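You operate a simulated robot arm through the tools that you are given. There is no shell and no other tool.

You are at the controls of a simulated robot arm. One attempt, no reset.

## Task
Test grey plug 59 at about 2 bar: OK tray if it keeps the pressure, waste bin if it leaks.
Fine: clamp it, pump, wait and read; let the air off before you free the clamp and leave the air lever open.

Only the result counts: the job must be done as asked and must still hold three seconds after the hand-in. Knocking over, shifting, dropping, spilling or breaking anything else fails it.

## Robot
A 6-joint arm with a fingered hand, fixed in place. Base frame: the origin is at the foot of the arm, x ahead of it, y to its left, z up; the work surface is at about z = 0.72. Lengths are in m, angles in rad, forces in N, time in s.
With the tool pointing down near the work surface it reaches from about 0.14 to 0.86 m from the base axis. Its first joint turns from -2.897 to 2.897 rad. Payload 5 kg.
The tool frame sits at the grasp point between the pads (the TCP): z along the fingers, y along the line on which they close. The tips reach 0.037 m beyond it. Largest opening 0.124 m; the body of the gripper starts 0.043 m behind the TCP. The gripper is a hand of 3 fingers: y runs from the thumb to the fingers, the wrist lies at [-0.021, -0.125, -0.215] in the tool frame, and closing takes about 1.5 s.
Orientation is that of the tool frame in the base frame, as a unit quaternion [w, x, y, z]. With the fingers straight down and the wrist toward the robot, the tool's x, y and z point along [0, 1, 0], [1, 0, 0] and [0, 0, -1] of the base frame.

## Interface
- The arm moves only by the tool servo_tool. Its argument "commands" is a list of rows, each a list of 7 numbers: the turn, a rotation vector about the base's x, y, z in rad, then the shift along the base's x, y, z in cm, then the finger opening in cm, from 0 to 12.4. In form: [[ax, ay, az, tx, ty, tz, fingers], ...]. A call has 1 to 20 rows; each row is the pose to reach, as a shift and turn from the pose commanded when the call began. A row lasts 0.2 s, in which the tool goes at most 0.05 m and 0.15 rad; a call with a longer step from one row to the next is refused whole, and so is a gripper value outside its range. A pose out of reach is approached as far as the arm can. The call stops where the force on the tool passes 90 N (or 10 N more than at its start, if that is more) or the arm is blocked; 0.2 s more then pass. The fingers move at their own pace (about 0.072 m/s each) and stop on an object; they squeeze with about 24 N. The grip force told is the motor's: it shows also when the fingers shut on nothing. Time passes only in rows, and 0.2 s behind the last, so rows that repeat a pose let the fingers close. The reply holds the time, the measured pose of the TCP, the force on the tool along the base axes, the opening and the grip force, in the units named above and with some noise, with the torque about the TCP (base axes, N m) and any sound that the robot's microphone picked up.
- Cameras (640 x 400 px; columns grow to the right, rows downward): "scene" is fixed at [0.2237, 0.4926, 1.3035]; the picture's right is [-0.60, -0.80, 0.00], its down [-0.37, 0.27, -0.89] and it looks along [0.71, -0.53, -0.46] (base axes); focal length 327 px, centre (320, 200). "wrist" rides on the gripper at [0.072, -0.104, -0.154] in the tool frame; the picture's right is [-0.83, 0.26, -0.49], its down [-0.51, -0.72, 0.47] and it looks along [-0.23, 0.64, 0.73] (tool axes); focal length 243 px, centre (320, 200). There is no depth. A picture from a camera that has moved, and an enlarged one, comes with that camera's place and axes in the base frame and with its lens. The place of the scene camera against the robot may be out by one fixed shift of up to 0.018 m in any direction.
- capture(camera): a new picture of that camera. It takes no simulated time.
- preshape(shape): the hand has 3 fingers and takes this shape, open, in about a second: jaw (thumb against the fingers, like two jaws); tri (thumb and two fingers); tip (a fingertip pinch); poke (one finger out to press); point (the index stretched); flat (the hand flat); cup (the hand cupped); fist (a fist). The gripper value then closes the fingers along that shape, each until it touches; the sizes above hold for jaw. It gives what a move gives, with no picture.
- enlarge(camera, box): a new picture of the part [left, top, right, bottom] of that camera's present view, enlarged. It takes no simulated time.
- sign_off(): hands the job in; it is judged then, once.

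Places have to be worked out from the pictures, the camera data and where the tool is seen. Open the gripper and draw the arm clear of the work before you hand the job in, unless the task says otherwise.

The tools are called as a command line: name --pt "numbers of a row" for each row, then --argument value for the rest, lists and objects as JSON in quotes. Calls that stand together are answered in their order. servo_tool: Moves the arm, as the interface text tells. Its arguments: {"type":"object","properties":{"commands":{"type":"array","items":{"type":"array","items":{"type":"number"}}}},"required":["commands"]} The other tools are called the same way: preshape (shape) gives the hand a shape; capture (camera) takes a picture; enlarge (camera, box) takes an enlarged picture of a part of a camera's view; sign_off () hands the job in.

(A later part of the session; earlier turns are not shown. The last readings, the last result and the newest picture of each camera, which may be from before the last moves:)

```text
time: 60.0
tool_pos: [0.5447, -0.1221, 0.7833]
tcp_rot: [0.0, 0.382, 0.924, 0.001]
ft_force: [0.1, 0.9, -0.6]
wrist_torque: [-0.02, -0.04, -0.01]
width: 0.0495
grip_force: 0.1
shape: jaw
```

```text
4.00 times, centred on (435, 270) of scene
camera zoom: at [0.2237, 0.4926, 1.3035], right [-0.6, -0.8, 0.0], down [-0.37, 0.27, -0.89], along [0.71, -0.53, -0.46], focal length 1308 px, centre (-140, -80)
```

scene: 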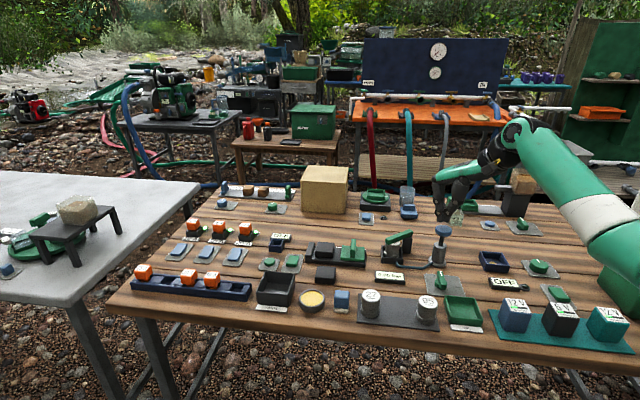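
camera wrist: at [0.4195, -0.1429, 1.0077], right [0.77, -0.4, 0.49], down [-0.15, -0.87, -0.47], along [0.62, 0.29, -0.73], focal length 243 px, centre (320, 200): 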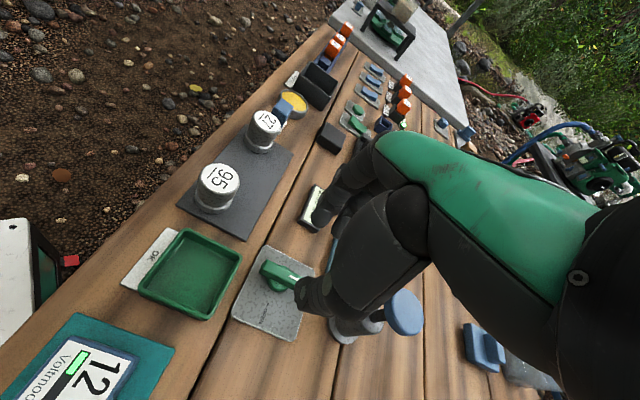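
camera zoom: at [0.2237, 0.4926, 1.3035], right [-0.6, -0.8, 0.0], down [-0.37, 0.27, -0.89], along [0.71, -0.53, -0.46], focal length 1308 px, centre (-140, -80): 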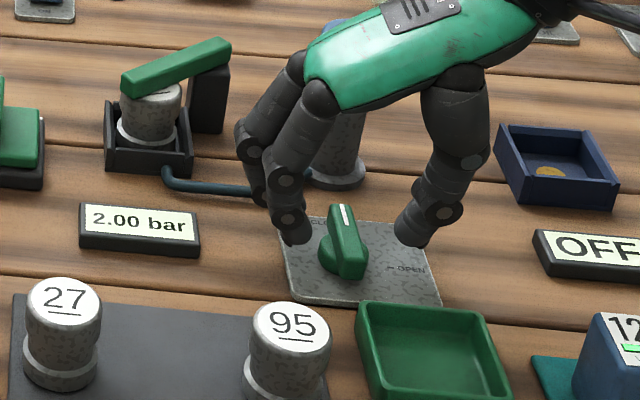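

The fingers straddle the lever nicely. I close on it.

servo_tool --pt "0 0 0 0 0 0 4" --pt "0 0 0 0 0 0 3" --pt "0 0 0 0 0 0 2" --pt "0 0 0 0 0 0 1" --pt "0 0 0 0 0 0 0.5" --pt "0 0 0 0 0 0 0.5" --pt "0 0 0 0 0 0 0.5"

enlarge --camera "wrist" --box '[160, 130, 420, 370]'

enlarge --camera "scene" --box '[380, 220, 490, 320]'

```text
time: 61.6
tool_pos: [0.5454, -0.1233, 0.7835]
tcp_rot: [0.0, 0.383, 0.924, 0.0]
ft_force: [4.5, 4.5, 4.4]
wrist_torque: [0.16, -0.12, -0.01]
width: 0.0058
grip_force: 0.1
shape: jaw
```

```text
1.67 times, centred on (290, 250) of wrist
camera zoom: at [0.4192, -0.145, 0.9363], right [0.77, -0.4, 0.49], down [-0.15, -0.87, -0.47], along [0.62, 0.29, -0.73], focal length 404 px, centre (370, 117)
```

zoom: 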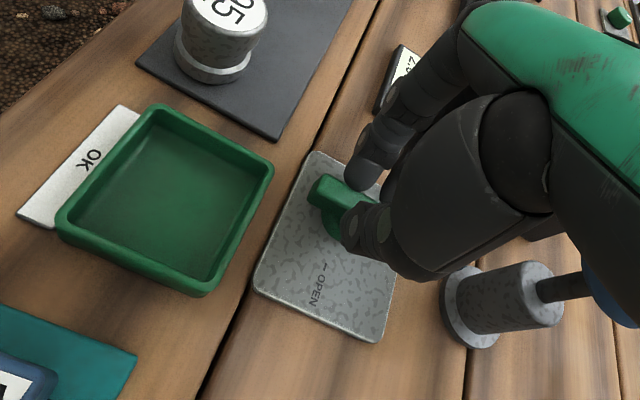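

```text
4.00 times, centred on (435, 270) of scene
camera zoom: at [0.2237, 0.4926, 1.3035], right [-0.6, -0.8, 0.0], down [-0.37, 0.27, -0.89], along [0.71, -0.53, -0.46], focal length 1308 px, centre (-140, -80)
```

zoom: 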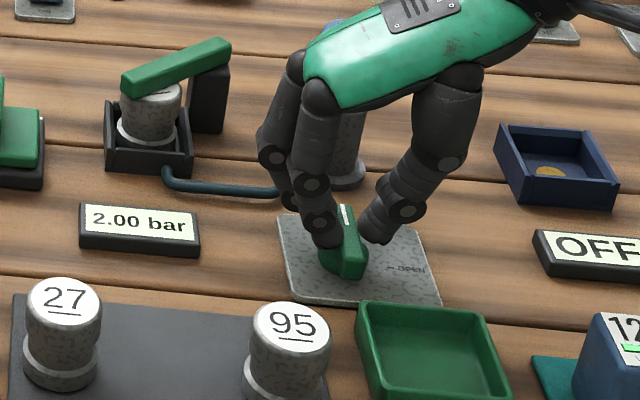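

The fingers are on the lever at about 6 mm; I set the opening to 0 for a firm hold and turn the first part clockwise toward OPEN.

servo_tool --pt "0 0 0 0 0 0 0" --pt "0 0 0 0 0 0 0" --pt "0 0 -0.08 0 0 0 0" --pt "0 0 -0.16 0 0 0 0" --pt "0 0 -0.24 0 0 0 0" --pt "0 0 -0.32 0 0 0 0" --pt "0 0 -0.4 0 0 0 0" --pt "0 0 -0.4 0 0 0 0"

enlarge --camera "wrist" --box '[160, 130, 420, 370]'

enlarge --camera "scene" --box '[380, 220, 490, 320]'

```text
time: 63.4
tool_pos: [0.5436, -0.1216, 0.7833]
tcp_rot: [0.001, 0.559, 0.829, 0.001]
ft_force: [7.6, 4.9, 21.6]
wrist_torque: [0.17, -0.26, 0.0]
width: 0.0061
grip_force: 24.2
shape: jaw
```

```text
1.67 times, centred on (290, 250) of wrist
camera zoom: at [0.4192, -0.094, 0.9359], right [0.55, -0.67, 0.49], down [-0.48, -0.74, -0.47], along [0.68, 0.02, -0.73], focal length 404 px, centre (370, 117)
```

zoom: 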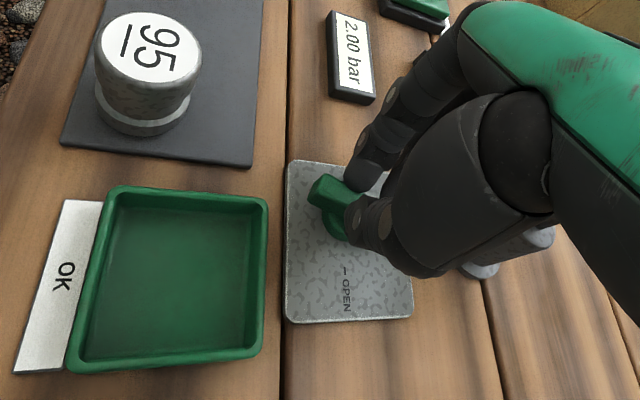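

```text
4.00 times, centred on (435, 270) of scene
camera zoom: at [0.2237, 0.4926, 1.3035], right [-0.6, -0.8, 0.0], down [-0.37, 0.27, -0.89], along [0.71, -0.53, -0.46], focal length 1308 px, centre (-140, -80)
```

zoom: 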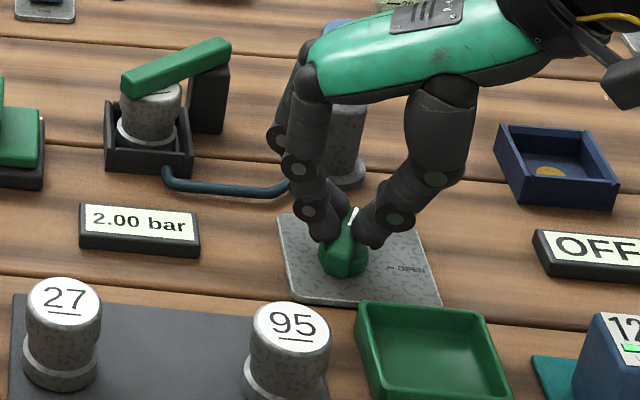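

The lever turns with the hand and the gauge is still 2.00 bar. I continue turning.

servo_tool --pt "0 0 -0.1 0 0 0.1 0" --pt "0 0 -0.2 0 0 0.1 0" --pt "0 0 -0.3 0 0 0.1 0" --pt "0 0 -0.4 0 0 0.1 0" --pt "0 0 -0.5 0 0 0.1 0" --pt "0 0 -0.6 0 0 0.1 0" --pt "0 0 -0.7 0 0 0.1 0" --pt "0 0 -0.7 0 0 0.1 0"

enlarge --camera "wrist" --box '[160, 130, 420, 370]'

enlarge --camera "scene" --box '[380, 220, 490, 320]'

```text
time: 65.2
tool_pos: [0.5437, -0.1214, 0.7845]
tcp_rot: [0.001, 0.809, 0.588, 0.0]
ft_force: [15.2, 1.2, 14.5]
wrist_torque: [0.1, -0.59, 0.04]
width: 0.0057
grip_force: 23.2
shape: jaw
```

```text
1.67 times, centred on (290, 250) of wrist
camera zoom: at [0.4657, -0.0202, 0.9372], right [-0.01, -0.87, 0.49], down [-0.84, -0.26, -0.47], along [0.54, -0.42, -0.73], focal length 404 px, centre (370, 117)
```

zoom: 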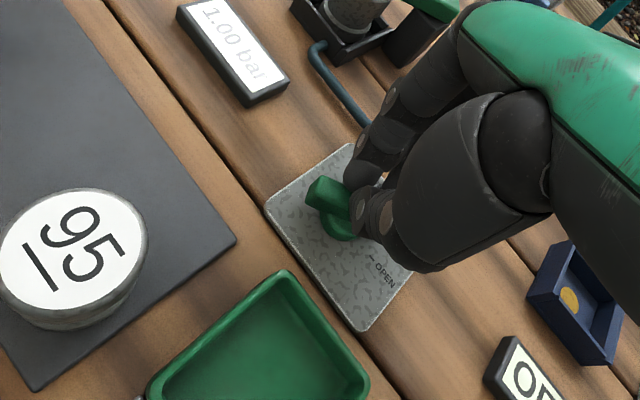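

```text
4.00 times, centred on (435, 270) of scene
camera zoom: at [0.2237, 0.4926, 1.3035], right [-0.6, -0.8, 0.0], down [-0.37, 0.27, -0.89], along [0.71, -0.53, -0.46], focal length 1308 px, centre (-140, -80)
```

zoom: 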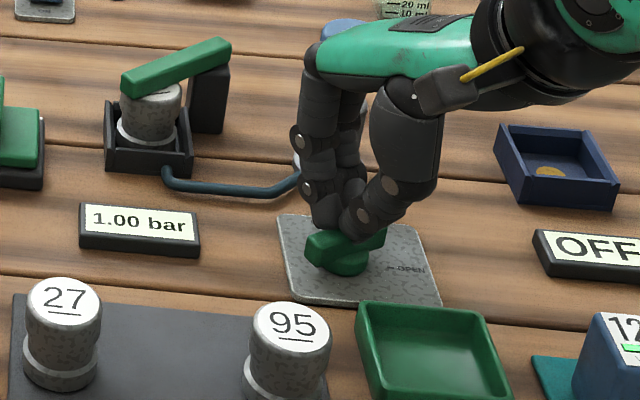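

The air is being let off (1.00 bar and falling). I finish the turn to OPEN.

servo_tool --pt "0 0 -0.1 0 0 0 0" --pt "0 0 -0.2 0 0 0 0" --pt "0 0 -0.3 0 0 0 0" --pt "0 0 -0.4 0 0 0 0" --pt "0 0 -0.47 0 0 0 0" --pt "0 0 -0.47 0 0 0 0"

enlarge --camera "wrist" --box '[160, 130, 420, 370]'

enlarge --camera "scene" --box '[380, 220, 490, 320]'

```text
time: 66.6
tool_pos: [0.5444, -0.1243, 0.7853]
tcp_rot: [0.002, 0.924, 0.382, 0.001]
ft_force: [6.0, 9.3, 35.1]
wrist_torque: [0.3, -0.12, -0.02]
width: 0.0064
grip_force: 24.2
shape: jaw
```

```text
1.67 times, centred on (290, 250) of wrist
camera zoom: at [0.5198, 0.0019, 0.9377], right [-0.4, -0.77, 0.49], down [-0.87, 0.15, -0.48], along [0.29, -0.62, -0.73], focal length 404 px, centre (370, 117)
```

zoom: 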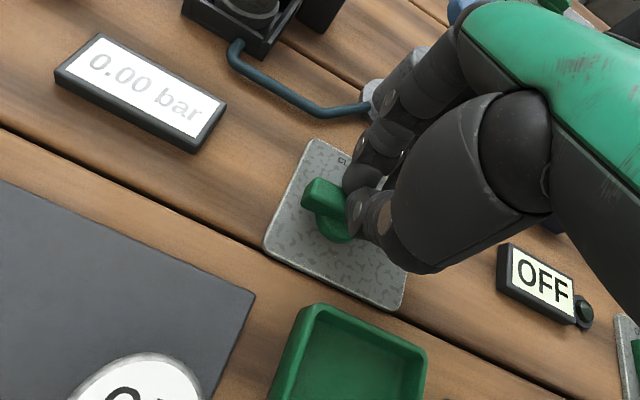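

```text
4.00 times, centred on (435, 270) of scene
camera zoom: at [0.2237, 0.4926, 1.3035], right [-0.6, -0.8, 0.0], down [-0.37, 0.27, -0.89], along [0.71, -0.53, -0.46], focal length 1308 px, centre (-140, -80)
```

zoom: 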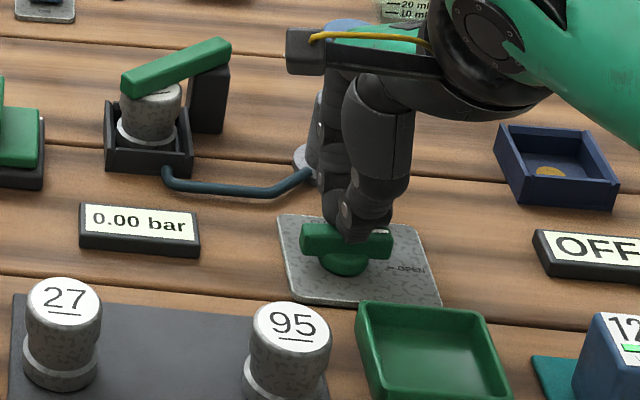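

The gauge reads 0.00 bar and the lever points at OPEN. I release it gently with a small opening and rise straight up.

servo_tool --pt "0 0 0 0 0 0.1 0.5" --pt "0 0 0 0 0 0.2 1.2" --pt "0 0 0 0 0 0.2 2" --pt "0 0 0 0 0 0.2 3" --pt "0 0 0 0 0 0.2 3" --pt "0 0 0 0 0 1.5 3" --pt "0 0 0 0 0 4 3" --pt "0 0 0 0 0 8 3" --pt "0 0 0 0 0 12 3" --pt "0 0 0 0 0 12 3"

enlarge --camera "scene" --box '[370, 210, 490, 320]'

capture --camera "wrist"

enlarge --camera "wrist" --box '[160, 130, 420, 370]'

```text
time: 68.8
tool_pos: [0.5415, -0.1199, 0.9023]
tcp_rot: [-0.001, 0.924, 0.383, 0.001]
ft_force: [-0.3, -0.2, 0.5]
wrist_torque: [-0.01, -0.05, 0.02]
width: 0.0298
grip_force: 0.0
shape: jaw
```

```text
3.64 times, centred on (430, 265) of scene
camera zoom: at [0.2237, 0.4926, 1.3035], right [-0.6, -0.8, 0.0], down [-0.37, 0.27, -0.89], along [0.71, -0.53, -0.46], focal length 1189 px, centre (-80, -36)
```

zoom: 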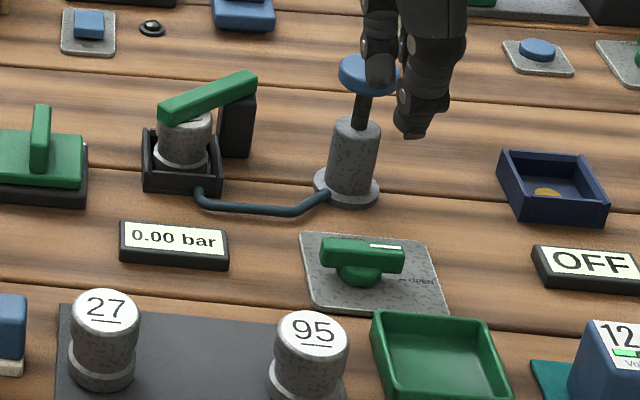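

```text
taken
camera wrist: at [0.5185, 0.0043, 1.0554], right [-0.4, -0.77, 0.49], down [-0.87, 0.15, -0.47], along [0.29, -0.62, -0.73], focal length 243 px, centre (320, 200)
```

wrist: 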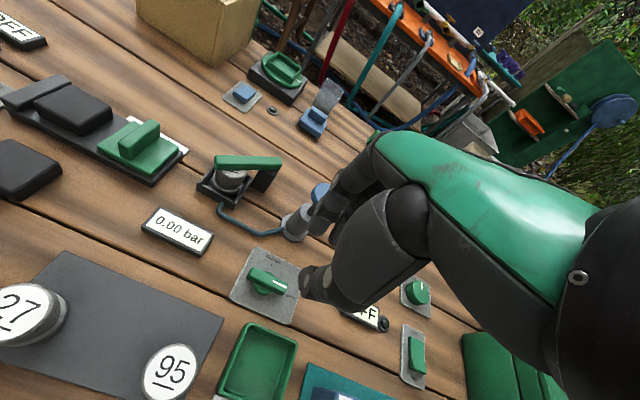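

```text
1.67 times, centred on (290, 250) of wrist
camera zoom: at [0.5185, 0.0043, 1.0554], right [-0.4, -0.77, 0.49], down [-0.87, 0.15, -0.47], along [0.29, -0.62, -0.73], focal length 404 px, centre (370, 117)
```

zoom: 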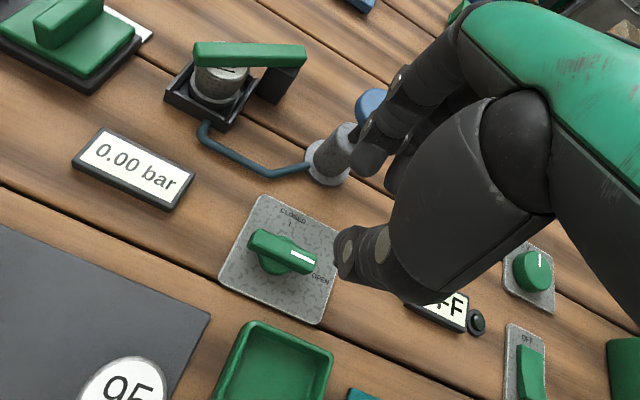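

The lever is at OPEN and the gauge at 0.00. Now I free the clamp: closed fingers go to the bar's other side at about (0.655, -0.095), yaw 0, staying above the plug top.

servo_tool --pt "0 0 0.1 1.4 0.3 0 2" --pt "0 0 0.2 2.8 0.6 0 1" --pt "0 0 0.3 4.2 0.9 0 0" --pt "0 0 0.4 5.6 1.2 0 0" --pt "0 0 0.5 7.0 1.5 0 0" --pt "0 0 0.6 8.4 1.8 0 0" --pt "0 0 0.7 9.8 2.1 0 0" --pt "0 0 0.785 11.3 2.5 -1 0" --pt "0 0 0.785 11.3 2.5 -3 0" --pt "0 0 0.785 11.3 2.5 -5 0" --pt "0 0 0.785 11.3 2.5 -5 0"

enlarge --camera "scene" --box '[370, 180, 470, 270]'

enlarge --camera "wrist" --box '[160, 130, 420, 370]'

```text
time: 71.2
tool_pos: [0.6542, -0.0967, 0.8531]
tcp_rot: [0.0, 0.707, 0.707, 0.0]
ft_force: [0.3, -0.8, 0.4]
wrist_torque: [0.02, -0.04, 0.0]
width: 0.0
grip_force: 24.0
shape: jaw
```

```text
4.44 times, centred on (420, 225) of scene
camera zoom: at [0.2237, 0.4926, 1.3035], right [-0.6, -0.8, 0.0], down [-0.37, 0.27, -0.89], along [0.71, -0.53, -0.46], focal length 1453 px, centre (-124, 89)
```

zoom: 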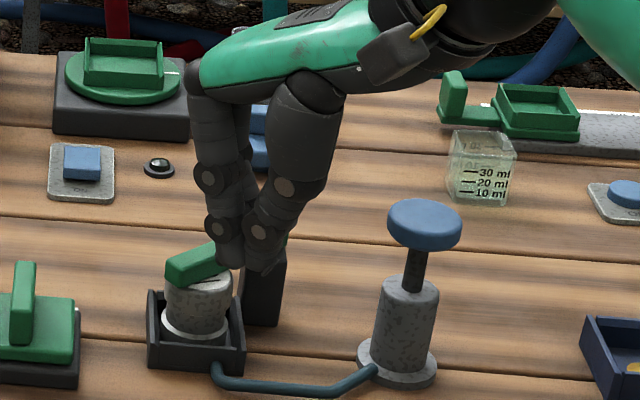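

```text
1.67 times, centred on (290, 250) of wrist
camera zoom: at [0.55, -0.0239, 1.0057], right [0.26, -0.83, 0.49], down [-0.72, -0.51, -0.47], along [0.64, -0.23, -0.73], focal length 404 px, centre (370, 117)
```

zoom: 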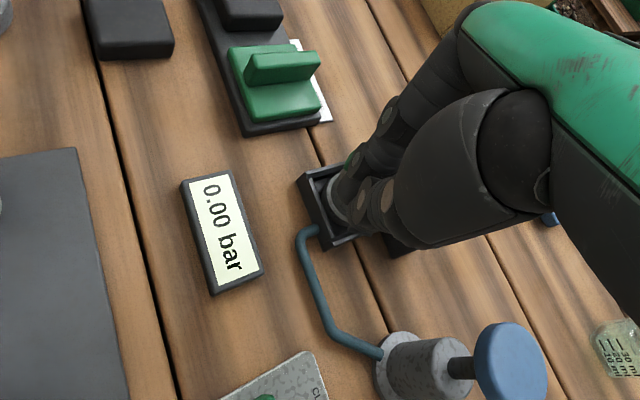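

Tips are clear of the bar on its near side. I lower to TCP z ≈ 0.8215 and push the bar off the plug along the arc, slowly.

servo_tool --pt "0 0 0 0 0 -1.5 0" --pt "0 0 0 0 0 -3.1 0" --pt "0 0 0 0.8 -0.1 -3.1 0" --pt "0 0 0 1.6 -0.2 -3.1 0" --pt "0 0 0 2.3 -0.3 -3.1 0" --pt "0 0 0 3.0 -0.1 -3.1 0" --pt "0 0 0 3.8 0 -3.1 0" --pt "0 0 0 4.6 0 -3.1 0" --pt "0 0 0 4.6 0 -3.1 0"

enlarge --camera "scene" --box '[370, 180, 470, 270]'

enlarge --camera "wrist" --box '[160, 130, 420, 370]'

```text
time: 73.2
tool_pos: [0.703, -0.0976, 0.8221]
tcp_rot: [0.0, 0.707, 0.707, 0.0]
ft_force: [-0.2, 0.1, -1.0]
wrist_torque: [0.02, 0.01, 0.01]
width: 0.0
grip_force: 24.1
shape: jaw
```

```text
4.44 times, centred on (420, 225) of scene
camera zoom: at [0.2237, 0.4926, 1.3035], right [-0.6, -0.8, 0.0], down [-0.37, 0.27, -0.89], along [0.71, -0.53, -0.46], focal length 1453 px, centre (-124, 89)
```

zoom: 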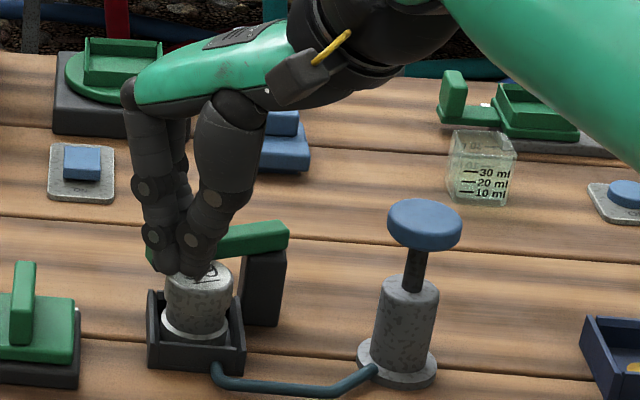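

```text
1.67 times, centred on (290, 250) of wrist
camera zoom: at [0.5977, -0.0255, 0.9749], right [0.26, -0.83, 0.49], down [-0.72, -0.51, -0.47], along [0.64, -0.23, -0.73], focal length 404 px, centre (370, 117)
```

zoom: 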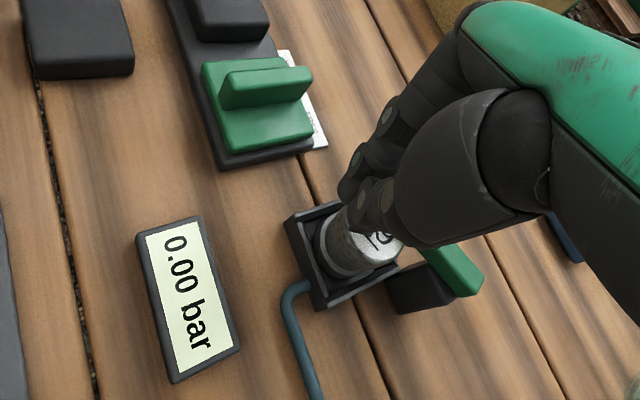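

The bar is coming off the plug without disturbing it. I continue along the arc, a bit lower once past the plug.

servo_tool --pt "0 0 0 1.0 -0.2 0 0" --pt "0 0 0 2.1 -0.5 0 0" --pt "0 0 0 3.2 -1.1 0 0" --pt "0 0 0 4.2 -1.8 0 0" --pt "0 0 0 4.9 -2.5 -0.3 0" --pt "0 0 0 5.5 -3.2 -0.6 0" --pt "0 0 0 5.9 -4.0 -0.8 0" --pt "0 0 0 6.3 -4.9 -0.8 0" --pt "0 0 0 6.5 -5.8 -0.8 0" --pt "0 0 0 6.7 -6.8 -0.8 0" --pt "0 0 0 6.7 -6.8 -0.8 0"

enlarge --camera "scene" --box '[370, 180, 470, 270]'

enlarge --camera "wrist" --box '[120, 130, 400, 370]'

```text
time: 75.6
tool_pos: [0.7716, -0.1656, 0.814]
tcp_rot: [0.0, 0.707, 0.707, 0.001]
ft_force: [0.1, 0.2, 0.2]
wrist_torque: [0.01, -0.01, 0.05]
width: 0.0002
grip_force: 24.0
shape: jaw
```

```text
4.44 times, centred on (420, 225) of scene
camera zoom: at [0.2237, 0.4926, 1.3035], right [-0.6, -0.8, 0.0], down [-0.37, 0.27, -0.89], along [0.71, -0.53, -0.46], focal length 1453 px, centre (-124, 89)
```

zoom: 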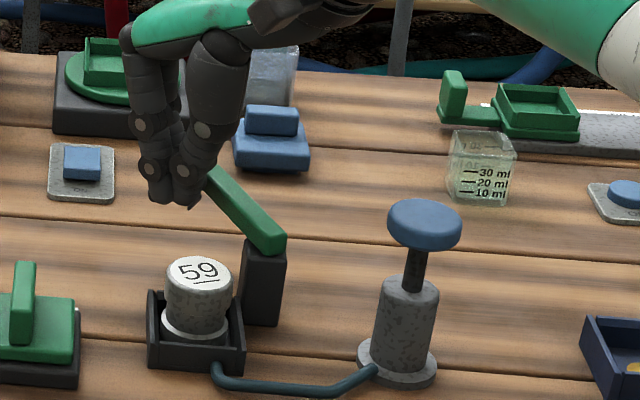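

```text
1.67 times, centred on (260, 250) of wrist
camera zoom: at [0.6652, -0.0933, 0.9673], right [0.26, -0.83, 0.49], down [-0.72, -0.51, -0.47], along [0.64, -0.23, -0.73], focal length 404 px, centre (420, 117)
```

zoom: 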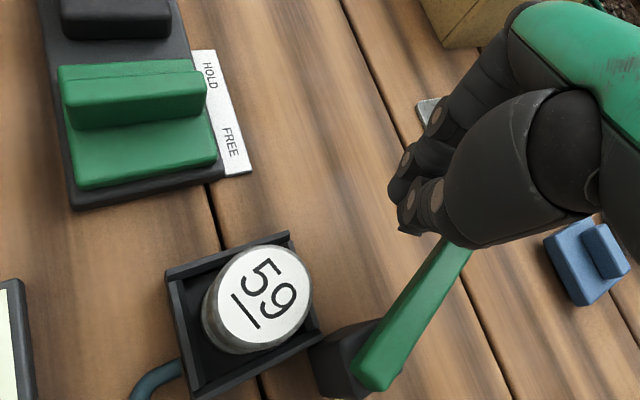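

The bar is at about -20°. I push it the rest of the way back to its original free position.

servo_tool --pt "0 0 0 0 -0.6 0 0" --pt "0 0 0 -0.1 -1.3 0 0" --pt "0 0 0 -0.2 -1.9 0 0" --pt "0 0 0 -0.4 -2.5 0 0" --pt "0 0 0 -0.6 -3.0 0 0" --pt "0 0 0 -0.6 -3.0 0 0"

enlarge --camera "scene" --box '[370, 180, 470, 270]'

```text
time: 77.0
tool_pos: [0.7639, -0.1964, 0.8151]
tcp_rot: [0.0, 0.707, 0.707, 0.0]
ft_force: [0.0, -0.4, 0.5]
wrist_torque: [-0.01, -0.03, 0.02]
width: 0.0
grip_force: 24.0
shape: jaw
```

```text
4.44 times, centred on (420, 225) of scene
camera zoom: at [0.2237, 0.4926, 1.3035], right [-0.6, -0.8, 0.0], down [-0.37, 0.27, -0.89], along [0.71, -0.53, -0.46], focal length 1453 px, centre (-124, 89)
```

zoom: 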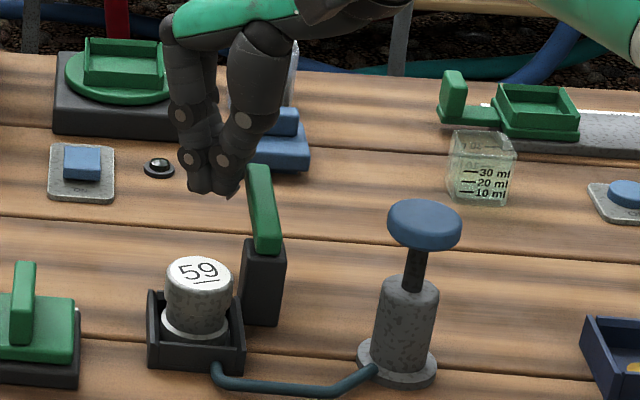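

The clamp is back in its free position and the plug still stands in the pocket. I rise and go above the plug with the fingers open at 7 cm and yaw -0.4 as before.

servo_tool --pt "0 0 0 0.4 0.6 0.5 0" --pt "0 0 0 0.4 1.0 4 0" --pt "0 0 0 0 1.5 8 2" --pt "0 0 -0.1 -1.5 3.0 9 4" --pt "0 0 -0.2 -3.0 5 9 6" --pt "0 0 -0.3 -4.5 6.6 9 7" --pt "0 0 -0.4 -6.0 8.0 9 7" --pt "0 0 -0.4 -6.0 8.0 8 7" --pt "0 0 -0.4 -6.0 8.0 8 7"

enlarge --camera "wrist" --box '[210, 180, 390, 330]'

enlarge --camera "scene" --box '[370, 180, 470, 270]'

```text
time: 79.0
tool_pos: [0.7055, -0.1136, 0.8979]
tcp_rot: [0.001, 0.833, 0.553, -0.001]
ft_force: [-0.1, -0.7, -0.3]
wrist_torque: [0.01, 0.01, 0.02]
width: 0.0695
grip_force: 0.1
shape: jaw
```

```text
2.67 times, centred on (300, 255) of wrist
camera zoom: at [0.6366, -0.0062, 1.051], right [-0.08, -0.87, 0.49], down [-0.86, -0.19, -0.47], along [0.5, -0.46, -0.73], focal length 647 px, centre (373, 53)
```

zoom: 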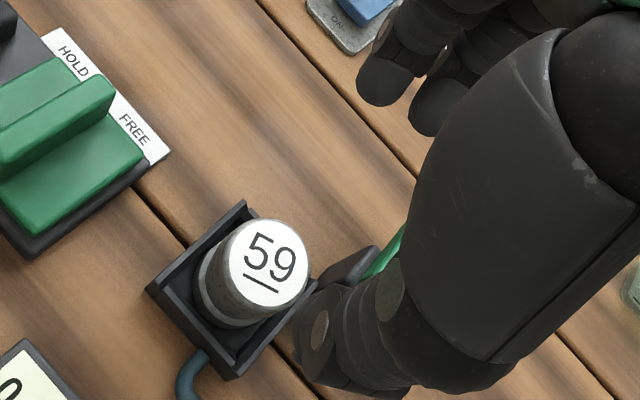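

```text
4.44 times, centred on (420, 225) of scene
camera zoom: at [0.2237, 0.4926, 1.3035], right [-0.6, -0.8, 0.0], down [-0.37, 0.27, -0.89], along [0.71, -0.53, -0.46], focal length 1453 px, centre (-124, 89)
```

zoom: 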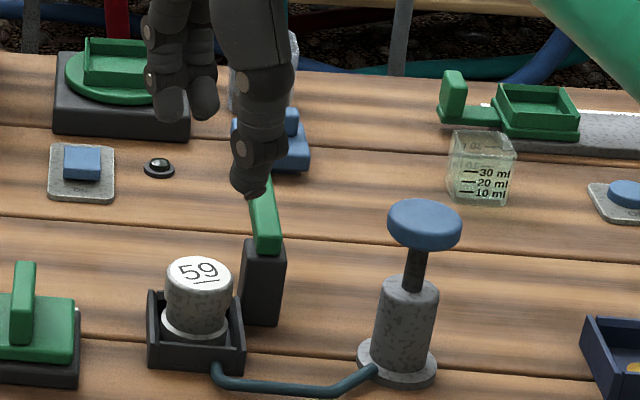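

The plug computes to (0.7043, -0.116). I shift 2 mm, descend to the former grip height and close.

servo_tool --pt "0 0 0 0 -0.2 -3 7" --pt "0 0 0 0 -0.2 -6 7" --pt "0 0 0 0 -0.2 -8.5 7" --pt "0 0 0 0 -0.2 -10 7" --pt "0 0 0 0 -0.2 -10.8 7" --pt "0 0 0 0 -0.2 -10.8 6" --pt "0 0 0 0 -0.2 -10.8 5" --pt "0 0 0 0 -0.2 -10.8 4" --pt "0 0 0 0 -0.2 -10.8 3" --pt "0 0 0 0 -0.2 -10.8 3" --pt "0 0 0 0 -0.2 -10.8 3" --pt "0 0 0 0 -0.2 -10.8 3"

enlarge --camera "scene" --box '[370, 190, 450, 270]'

enlarge --camera "wrist" --box '[220, 180, 400, 330]'

```text
time: 81.6
tool_pos: [0.7064, -0.1168, 0.7872]
tcp_rot: [0.0, 0.833, 0.553, 0.0]
ft_force: [0.2, 0.0, 0.3]
wrist_torque: [-0.01, -0.04, 0.02]
width: 0.0331
grip_force: 24.0
shape: jaw
```

```text
5.00 times, centred on (410, 230) of scene
camera zoom: at [0.2237, 0.4926, 1.3035], right [-0.6, -0.8, 0.0], down [-0.37, 0.27, -0.89], along [0.71, -0.53, -0.46], focal length 1635 px, centre (-130, 50)
```

zoom: 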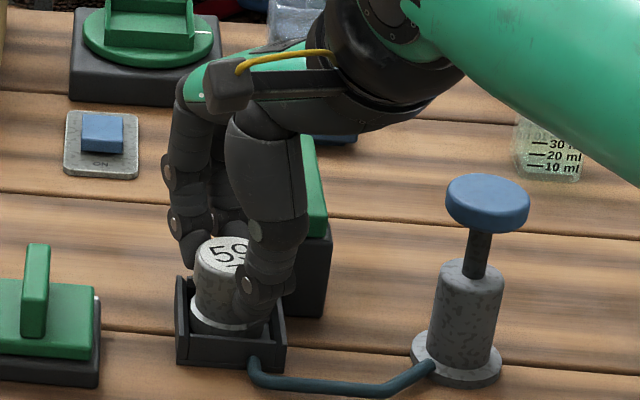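

```text
2.67 times, centred on (310, 255) of wrist
camera zoom: at [0.6373, -0.0093, 0.94], right [-0.08, -0.87, 0.49], down [-0.86, -0.19, -0.47], along [0.5, -0.46, -0.73], focal length 647 px, centre (347, 53)
```

zoom: 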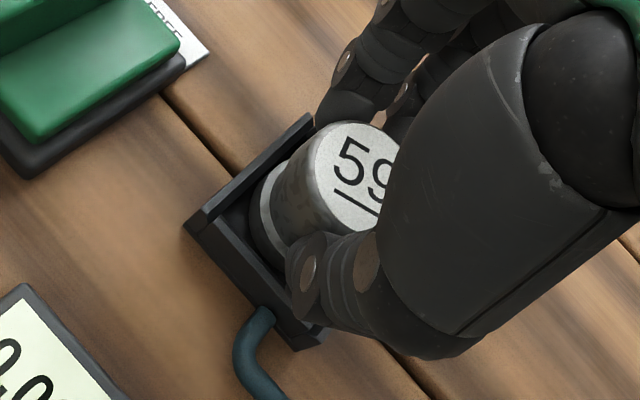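

The plug is gripped again. The tray's rim (≈0.75) is slightly higher than the pocket's, so I re-grip 5 mm higher to keep the fingertips above it, then lift.

servo_tool --pt "0 0 0 0 0 0 4" --pt "0 0 0 0 0 0 5" --pt "0 0 0 0 0 0 5" --pt "0 0 0 0 0 0.5 5" --pt "0 0 0 0 0 0.5 4" --pt "0 0 0 0 0 0.5 3" --pt "0 0 0 0 0 0.5 3" --pt "0 0 0 0 0 0.5 3" --pt "0 0 0 0 0 0.5 3" --pt "0 0 0 0 0 1.5 3" --pt "0 0 0 0 0 3 3" --pt "0 0 0 0 0 3 3"

enlarge --camera "scene" --box '[370, 190, 450, 270]'

enlarge --camera "wrist" --box '[220, 180, 400, 330]'

```text
time: 84.2
tool_pos: [0.7028, -0.1162, 0.8172]
tcp_rot: [-0.001, 0.833, 0.553, -0.001]
ft_force: [0.5, 0.7, -0.9]
wrist_torque: [-0.04, 0.02, 0.0]
width: 0.0329
grip_force: 24.3
shape: jaw
```

```text
5.00 times, centred on (410, 230) of scene
camera zoom: at [0.2237, 0.4926, 1.3035], right [-0.6, -0.8, 0.0], down [-0.37, 0.27, -0.89], along [0.71, -0.53, -0.46], focal length 1635 px, centre (-130, 50)
```

zoom: 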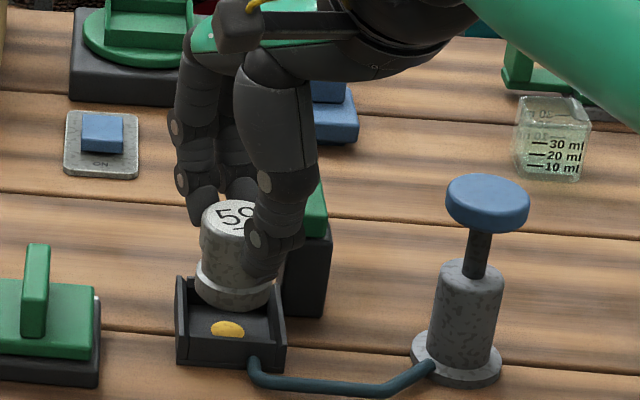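

```text
2.67 times, centred on (310, 255) of wrist
camera zoom: at [0.6351, -0.0088, 0.9707], right [-0.08, -0.87, 0.49], down [-0.86, -0.19, -0.47], along [0.5, -0.46, -0.73], focal length 647 px, centre (347, 53)
```

zoom: 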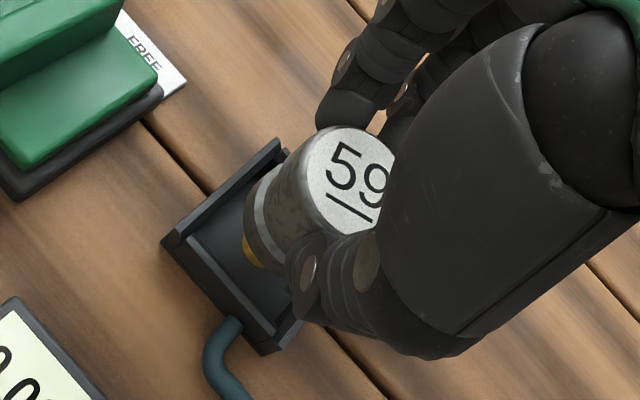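

The plug is lifted cleanly from the pocket. I raise it and carry it to the OK tray, centre at about (0.462, -0.087), stopping above it.

servo_tool --pt "0 0 0 0 0 3 3" --pt "0 0 0 0 0 6 3" --pt "0 0 0 0 0 8 3" --pt "0 0 0.06 -3 0.4 8 3" --pt "0 0 0.12 -6.5 0.8 8 3" --pt "0 0 0.18 -10 1.2 8 3" --pt "0 0 0.24 -13.5 1.6 8 3" --pt "0 0 0.3 -17 2.0 8 3" --pt "0 0 0.36 -20.5 2.5 8 3" --pt "0 0 0.4 -24 2.9 8 3" --pt "0 0 0.4 -24 2.9 8 3" --pt "0 0 0.4 -24 2.9 8 3"

capture --camera "wrist"

enlarge --camera "wrist" --box '[200, 180, 400, 380]'

enlarge --camera "scene" --box '[400, 190, 540, 340]'

```text
time: 86.8
tool_pos: [0.462, -0.0889, 0.8965]
tcp_rot: [0.0, 0.707, 0.707, 0.0]
ft_force: [0.1, 0.7, 0.1]
wrist_torque: [0.01, 0.01, 0.03]
width: 0.0326
grip_force: 23.2
shape: jaw
```

```text
taken
camera wrist: at [0.3572, -0.016, 1.0505], right [0.26, -0.83, 0.49], down [-0.72, -0.51, -0.47], along [0.64, -0.23, -0.73], focal length 243 px, centre (320, 200)
```

wrist: 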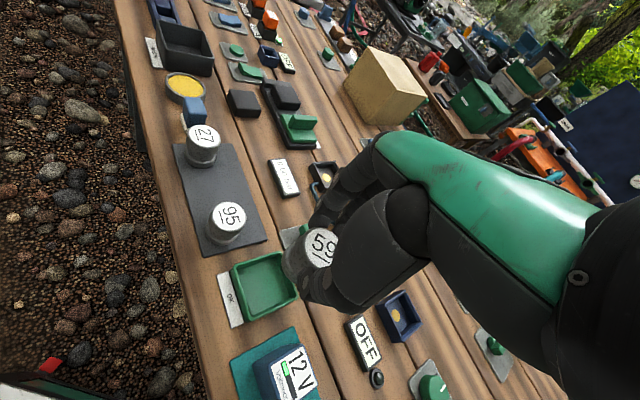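

```text
2.00 times, centred on (300, 280) of wrist
camera zoom: at [0.3572, -0.016, 1.0505], right [0.26, -0.83, 0.49], down [-0.72, -0.51, -0.47], along [0.64, -0.23, -0.73], focal length 485 px, centre (360, 40)
```

zoom: 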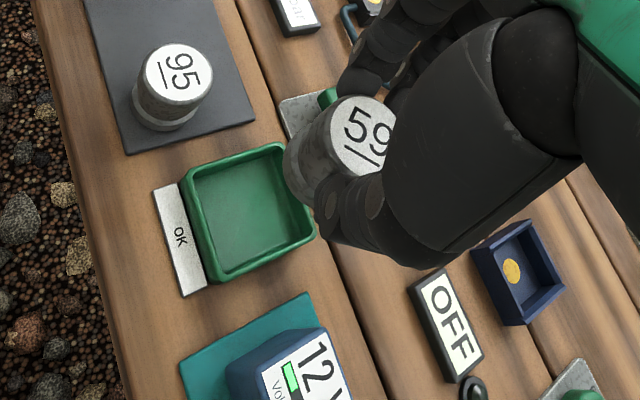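

```text
2.67 times, centred on (470, 265) of scene
camera zoom: at [0.2237, 0.4926, 1.3035], right [-0.6, -0.8, 0.0], down [-0.37, 0.27, -0.89], along [0.71, -0.53, -0.46], focal length 872 px, centre (-80, 27)
```

zoom: 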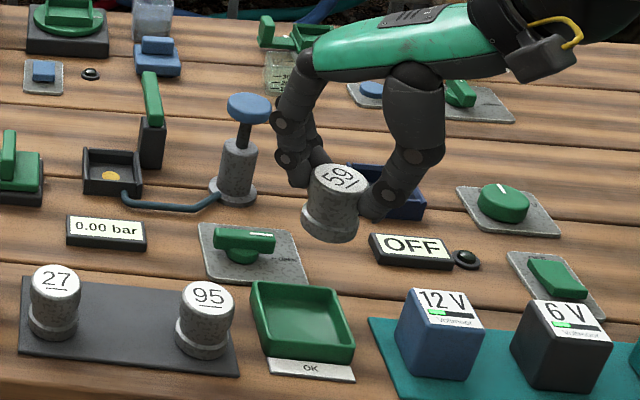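

The plug is centred in the grip at about (0.461, -0.088), and the tray centre computes to (0.459, -0.0855). I correct slightly and lower to just above the tray floor.

servo_tool --pt "0 0 0 -0.2 0.25 0 3" --pt "0 0 0 -0.2 0.25 -3 3" --pt "0 0 0 -0.2 0.25 -5.5 3" --pt "0 0 0 -0.2 0.25 -7 3" --pt "0 0 0 -0.2 0.25 -7 3"

enlarge --camera "wrist" --box '[200, 180, 400, 380]'

enlarge --camera "scene" --box '[420, 240, 510, 340]'

```text
time: 88.0
tool_pos: [0.4624, -0.0878, 0.8255]
tcp_rot: [-0.001, 0.707, 0.708, 0.0]
ft_force: [-0.2, -0.2, -0.3]
wrist_torque: [-0.02, -0.01, 0.02]
width: 0.0325
grip_force: 23.3
shape: jaw
```

```text
2.00 times, centred on (300, 280) of wrist
camera zoom: at [0.3567, -0.0142, 0.9793], right [0.26, -0.83, 0.49], down [-0.72, -0.51, -0.47], along [0.64, -0.23, -0.73], focal length 485 px, centre (360, 40)
```

zoom: 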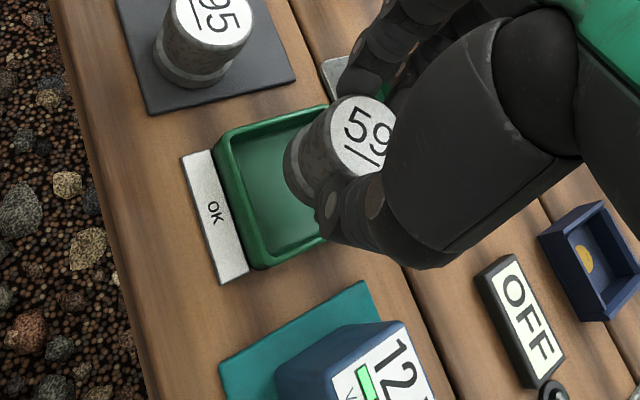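

```text
4.00 times, centred on (465, 290) of scene
camera zoom: at [0.2237, 0.4926, 1.3035], right [-0.6, -0.8, 0.0], down [-0.37, 0.27, -0.89], along [0.71, -0.53, -0.46], focal length 1308 px, centre (-260, -160)
```

zoom: 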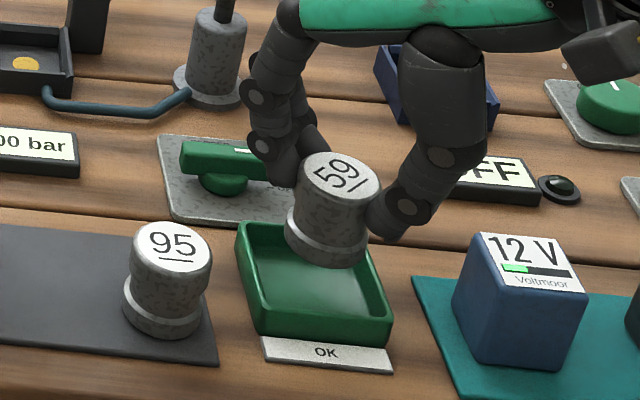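

Fresh rim measurements from this closer view, and the scene view, put the tray centre nearer (0.457, -0.080). I shift (-4, +6.5) mm and look again at this height.

servo_tool --pt "0 0 0 -0.4 0.65 0 3" --pt "0 0 0 -0.4 0.65 -1.0 3" --pt "0 0 0 -0.4 0.65 -1.0 3"

enlarge --camera "wrist" --box '[220, 180, 380, 340]'

enlarge --camera "scene" --box '[425, 250, 505, 340]'

```text
time: 88.8
tool_pos: [0.4652, -0.0806, 0.8181]
tcp_rot: [0.004, 0.707, 0.707, 0.0]
ft_force: [-0.6, 0.2, -0.8]
wrist_torque: [0.02, -0.01, -0.01]
width: 0.0326
grip_force: 24.0
shape: jaw
```

```text
2.50 times, centred on (300, 260) of wrist
camera zoom: at [0.3596, -0.0076, 0.97], right [0.26, -0.83, 0.5], down [-0.72, -0.51, -0.47], along [0.64, -0.24, -0.73], focal length 606 px, centre (370, 50)
```

zoom: 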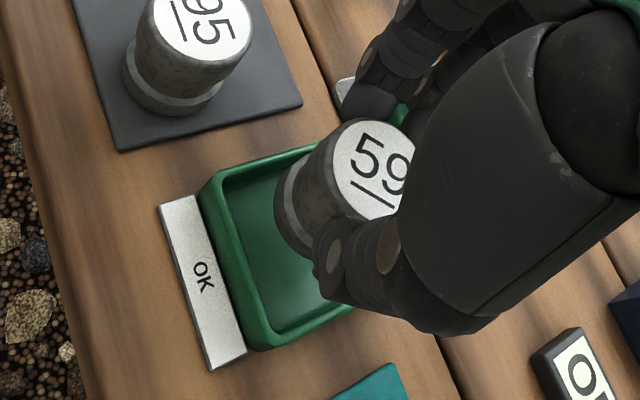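

```text
4.44 times, centred on (465, 295) of scene
camera zoom: at [0.2237, 0.4926, 1.3035], right [-0.6, -0.8, 0.0], down [-0.37, 0.27, -0.89], along [0.71, -0.53, -0.46], focal length 1453 px, centre (-324, -222)
```

zoom: 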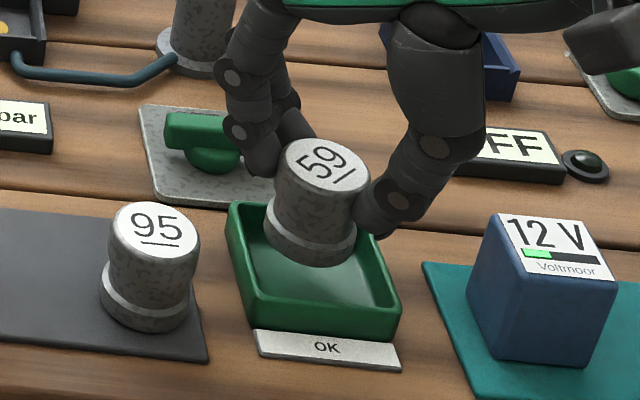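

The y shift arrived but x did not (0.465 instead of ~0.457); I give it a moment to settle and read the pose.

servo_tool --pt "0 0 0 0 0 0 3" --pt "0 0 0 0 0 0 3" --pt "0 0 0 0 0 0 3"

```text
time: 89.6
tool_pos: [0.4649, -0.08, 0.816]
tcp_rot: [0.002, 0.707, 0.708, 0.0]
ft_force: [-0.8, 0.0, -1.5]
wrist_torque: [0.0, 0.01, 0.04]
width: 0.0324
grip_force: 23.8
shape: jaw
```

The arm seems to be near its inner reach limit with this yaw. I raise 1.5 cm and turn the hand to yaw +0.4, which brings the wrist to a larger radius, then check the pose.

servo_tool --pt "0 0 0 0 0 1.5 3" --pt "0 0 0.1 0 0 1.5 3" --pt "0 0 0.2 0 0 1.5 3" --pt "0 0 0.3 0 0 1.5 3" --pt "0 0 0.4 0 0 1.5 3" --pt "0 0 0.4 0 0 1.5 3" --pt "0 0 0.4 0 0 1.5 3"

enlarge --camera "wrist" --box '[200, 180, 400, 380]'

enlarge --camera "scene" --box '[425, 250, 505, 340]'

```text
time: 91.2
tool_pos: [0.4587, -0.0789, 0.8318]
tcp_rot: [0.0, 0.551, 0.834, 0.0]
ft_force: [-1.0, -0.5, -1.5]
wrist_torque: [-0.03, 0.04, 0.03]
width: 0.0327
grip_force: 24.3
shape: jaw
```

```text
2.00 times, centred on (300, 280) of wrist
camera zoom: at [0.3331, -0.0527, 0.985], right [0.57, -0.66, 0.49], down [-0.47, -0.75, -0.47], along [0.68, 0.04, -0.73], focal length 485 px, centre (360, 40)
```

zoom: 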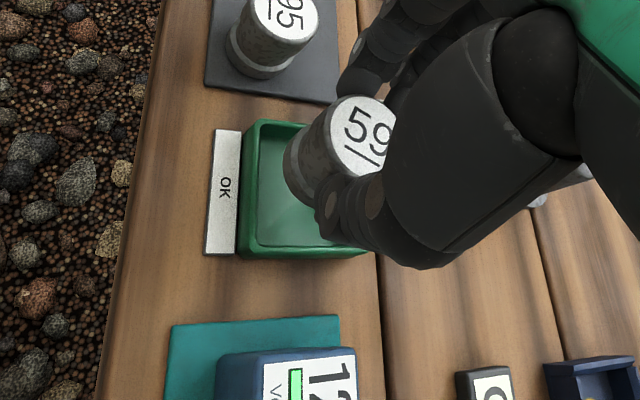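

```text
4.44 times, centred on (465, 295) of scene
camera zoom: at [0.2237, 0.4926, 1.3035], right [-0.6, -0.8, 0.0], down [-0.37, 0.27, -0.89], along [0.71, -0.53, -0.46], focal length 1453 px, centre (-324, -222)
```

zoom: 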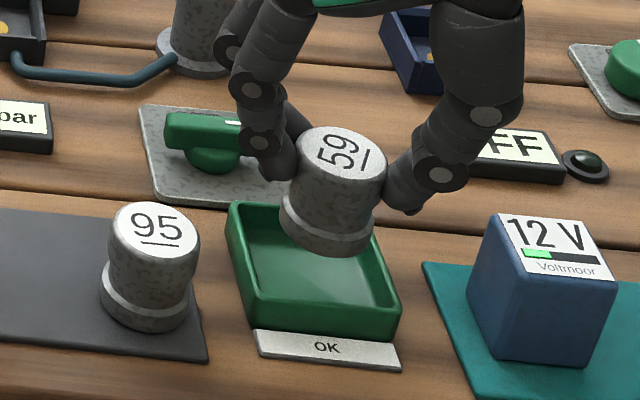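

Now the plug is at about (0.457, -0.078), and the tray centre computes to (0.457, -0.081). With a 1.5 mm correction I lower it into the tray in steps.

servo_tool --pt "0 0 0 0 -0.15 -1 3" --pt "0 0 0 0 -0.15 -2 3" --pt "0 0 0 0 -0.15 -2.8 3" --pt "0 0 0 0 -0.15 -3.3 3" --pt "0 0 0 0 -0.15 -3.3 3"

enlarge --camera "wrist" --box '[200, 160, 400, 360]'

enlarge --camera "scene" --box '[425, 250, 505, 340]'

```text
time: 92.4
tool_pos: [0.4576, -0.0817, 0.7985]
tcp_rot: [0.0, 0.553, 0.833, -0.001]
ft_force: [-0.3, -0.6, -1.0]
wrist_torque: [0.0, 0.02, 0.01]
width: 0.0327
grip_force: 24.1
shape: jaw
```

```text
2.00 times, centred on (300, 260) of wrist
camera zoom: at [0.3327, -0.0546, 0.9514], right [0.56, -0.66, 0.49], down [-0.47, -0.75, -0.47], along [0.68, 0.04, -0.73], focal length 485 px, centre (360, 80)
```

zoom: 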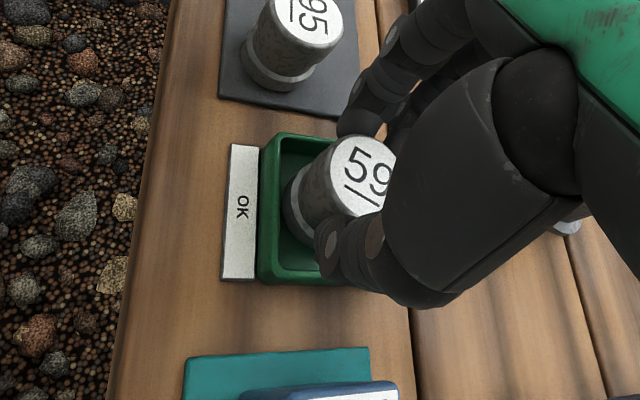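

```text
4.44 times, centred on (465, 295) of scene
camera zoom: at [0.2237, 0.4926, 1.3035], right [-0.6, -0.8, 0.0], down [-0.37, 0.27, -0.89], along [0.71, -0.53, -0.46], focal length 1453 px, centre (-324, -222)
```

zoom: 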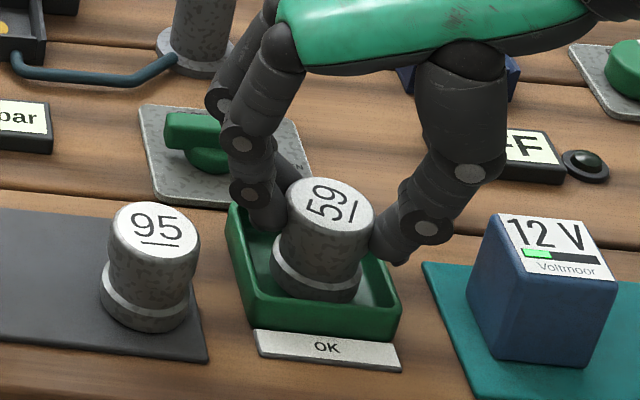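

The plug is well inside the tray. I lower the last millimetres and watch for contact.

servo_tool --pt "0 0 0 0 0 -0.2 3" --pt "0 0 0 0 0 -0.4 3" --pt "0 0 0 0 0 -0.5 3" --pt "0 0 0 0 0 -0.5 3"

enlarge --camera "scene" --box '[425, 250, 505, 340]'

```text
time: 93.4
tool_pos: [0.4577, -0.0802, 0.7934]
tcp_rot: [0.0, 0.552, 0.834, 0.0]
ft_force: [0.8, -0.1, -0.6]
wrist_torque: [0.03, 0.0, 0.0]
width: 0.0326
grip_force: 24.6
shape: jaw
```

```text
4.44 times, centred on (465, 295) of scene
camera zoom: at [0.2237, 0.4926, 1.3035], right [-0.6, -0.8, 0.0], down [-0.37, 0.27, -0.89], along [0.71, -0.53, -0.46], focal length 1453 px, centre (-324, -222)
```

zoom: 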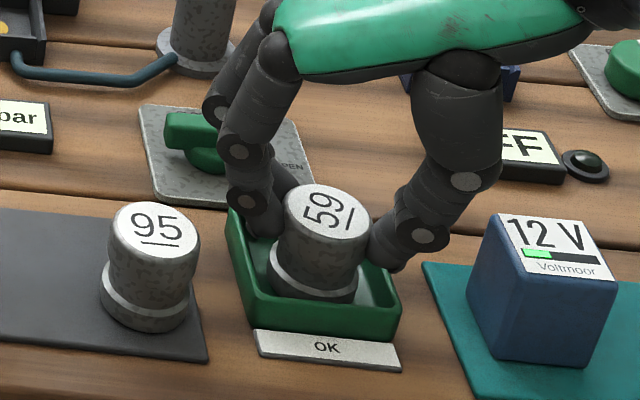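

No contact yet; 2–3 mm more.

servo_tool --pt "0 0 0 0 0 -0.15 3" --pt "0 0 0 0 0 -0.3 3" --pt "0 0 0 0 0 -0.3 3"

```text
time: 94.2
tool_pos: [0.4579, -0.0806, 0.7906]
tcp_rot: [0.002, 0.553, 0.833, 0.0]
ft_force: [0.3, 1.0, 8.1]
wrist_torque: [0.05, -0.02, 0.0]
width: 0.033
grip_force: 23.9
shape: jaw
```

Contact at 8 N: the plug is on the tray floor. I ease off 1 mm, open just enough and lift straight up.

servo_tool --pt "0 0 0 0 0 0.1 3" --pt "0 0 0 0 0 0.1 3.6" --pt "0 0 0 0 0 0.1 4.2" --pt "0 0 0 0 0 0.1 5" --pt "0 0 0 0 0 0.1 5" --pt "0 0 0 0 0 0.1 5" --pt "0 0 0 0 0 1.2 5" --pt "0 0 0 0 0 3 5" --pt "0 0 0 0 0 6 5" --pt "0 0 0 0 0 10 5" --pt "0 0 0 0 0 10 5"

enlarge --camera "scene" --box '[370, 200, 530, 340]'

capture --camera "wrist"

```text
time: 96.6
tool_pos: [0.4596, -0.0785, 0.8901]
tcp_rot: [0.0, 0.552, 0.834, 0.0]
ft_force: [-0.1, 0.1, 0.5]
wrist_torque: [-0.01, 0.02, 0.03]
width: 0.0496
grip_force: 0.1
shape: jaw
```

```text
2.86 times, centred on (450, 270) of scene
camera zoom: at [0.2237, 0.4926, 1.3035], right [-0.6, -0.8, 0.0], down [-0.37, 0.27, -0.89], along [0.71, -0.53, -0.46], focal length 934 px, centre (-51, 0)
```

zoom: 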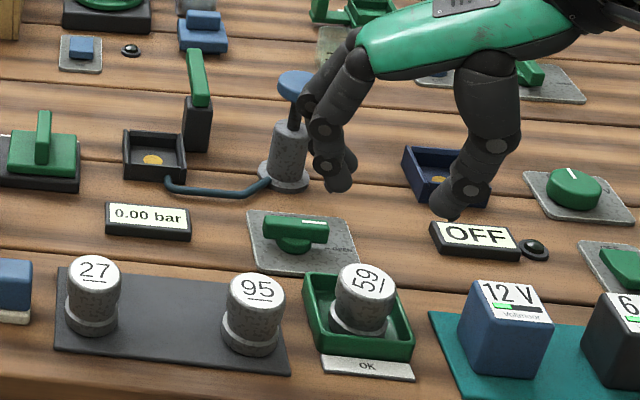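

```text
taken
camera wrist: at [0.3345, -0.0517, 1.0442], right [0.56, -0.66, 0.49], down [-0.47, -0.75, -0.47], along [0.68, 0.04, -0.73], focal length 243 px, centre (320, 200)
```

wrist: 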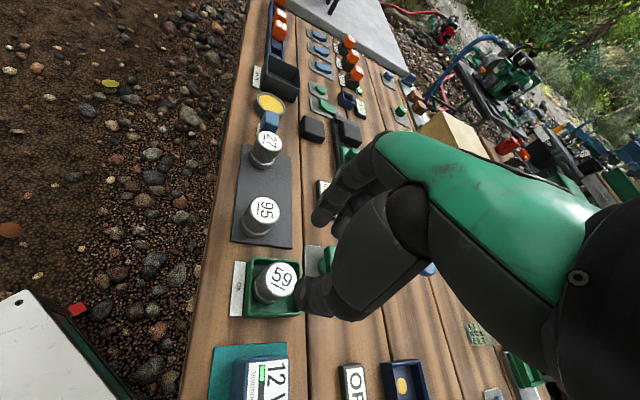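

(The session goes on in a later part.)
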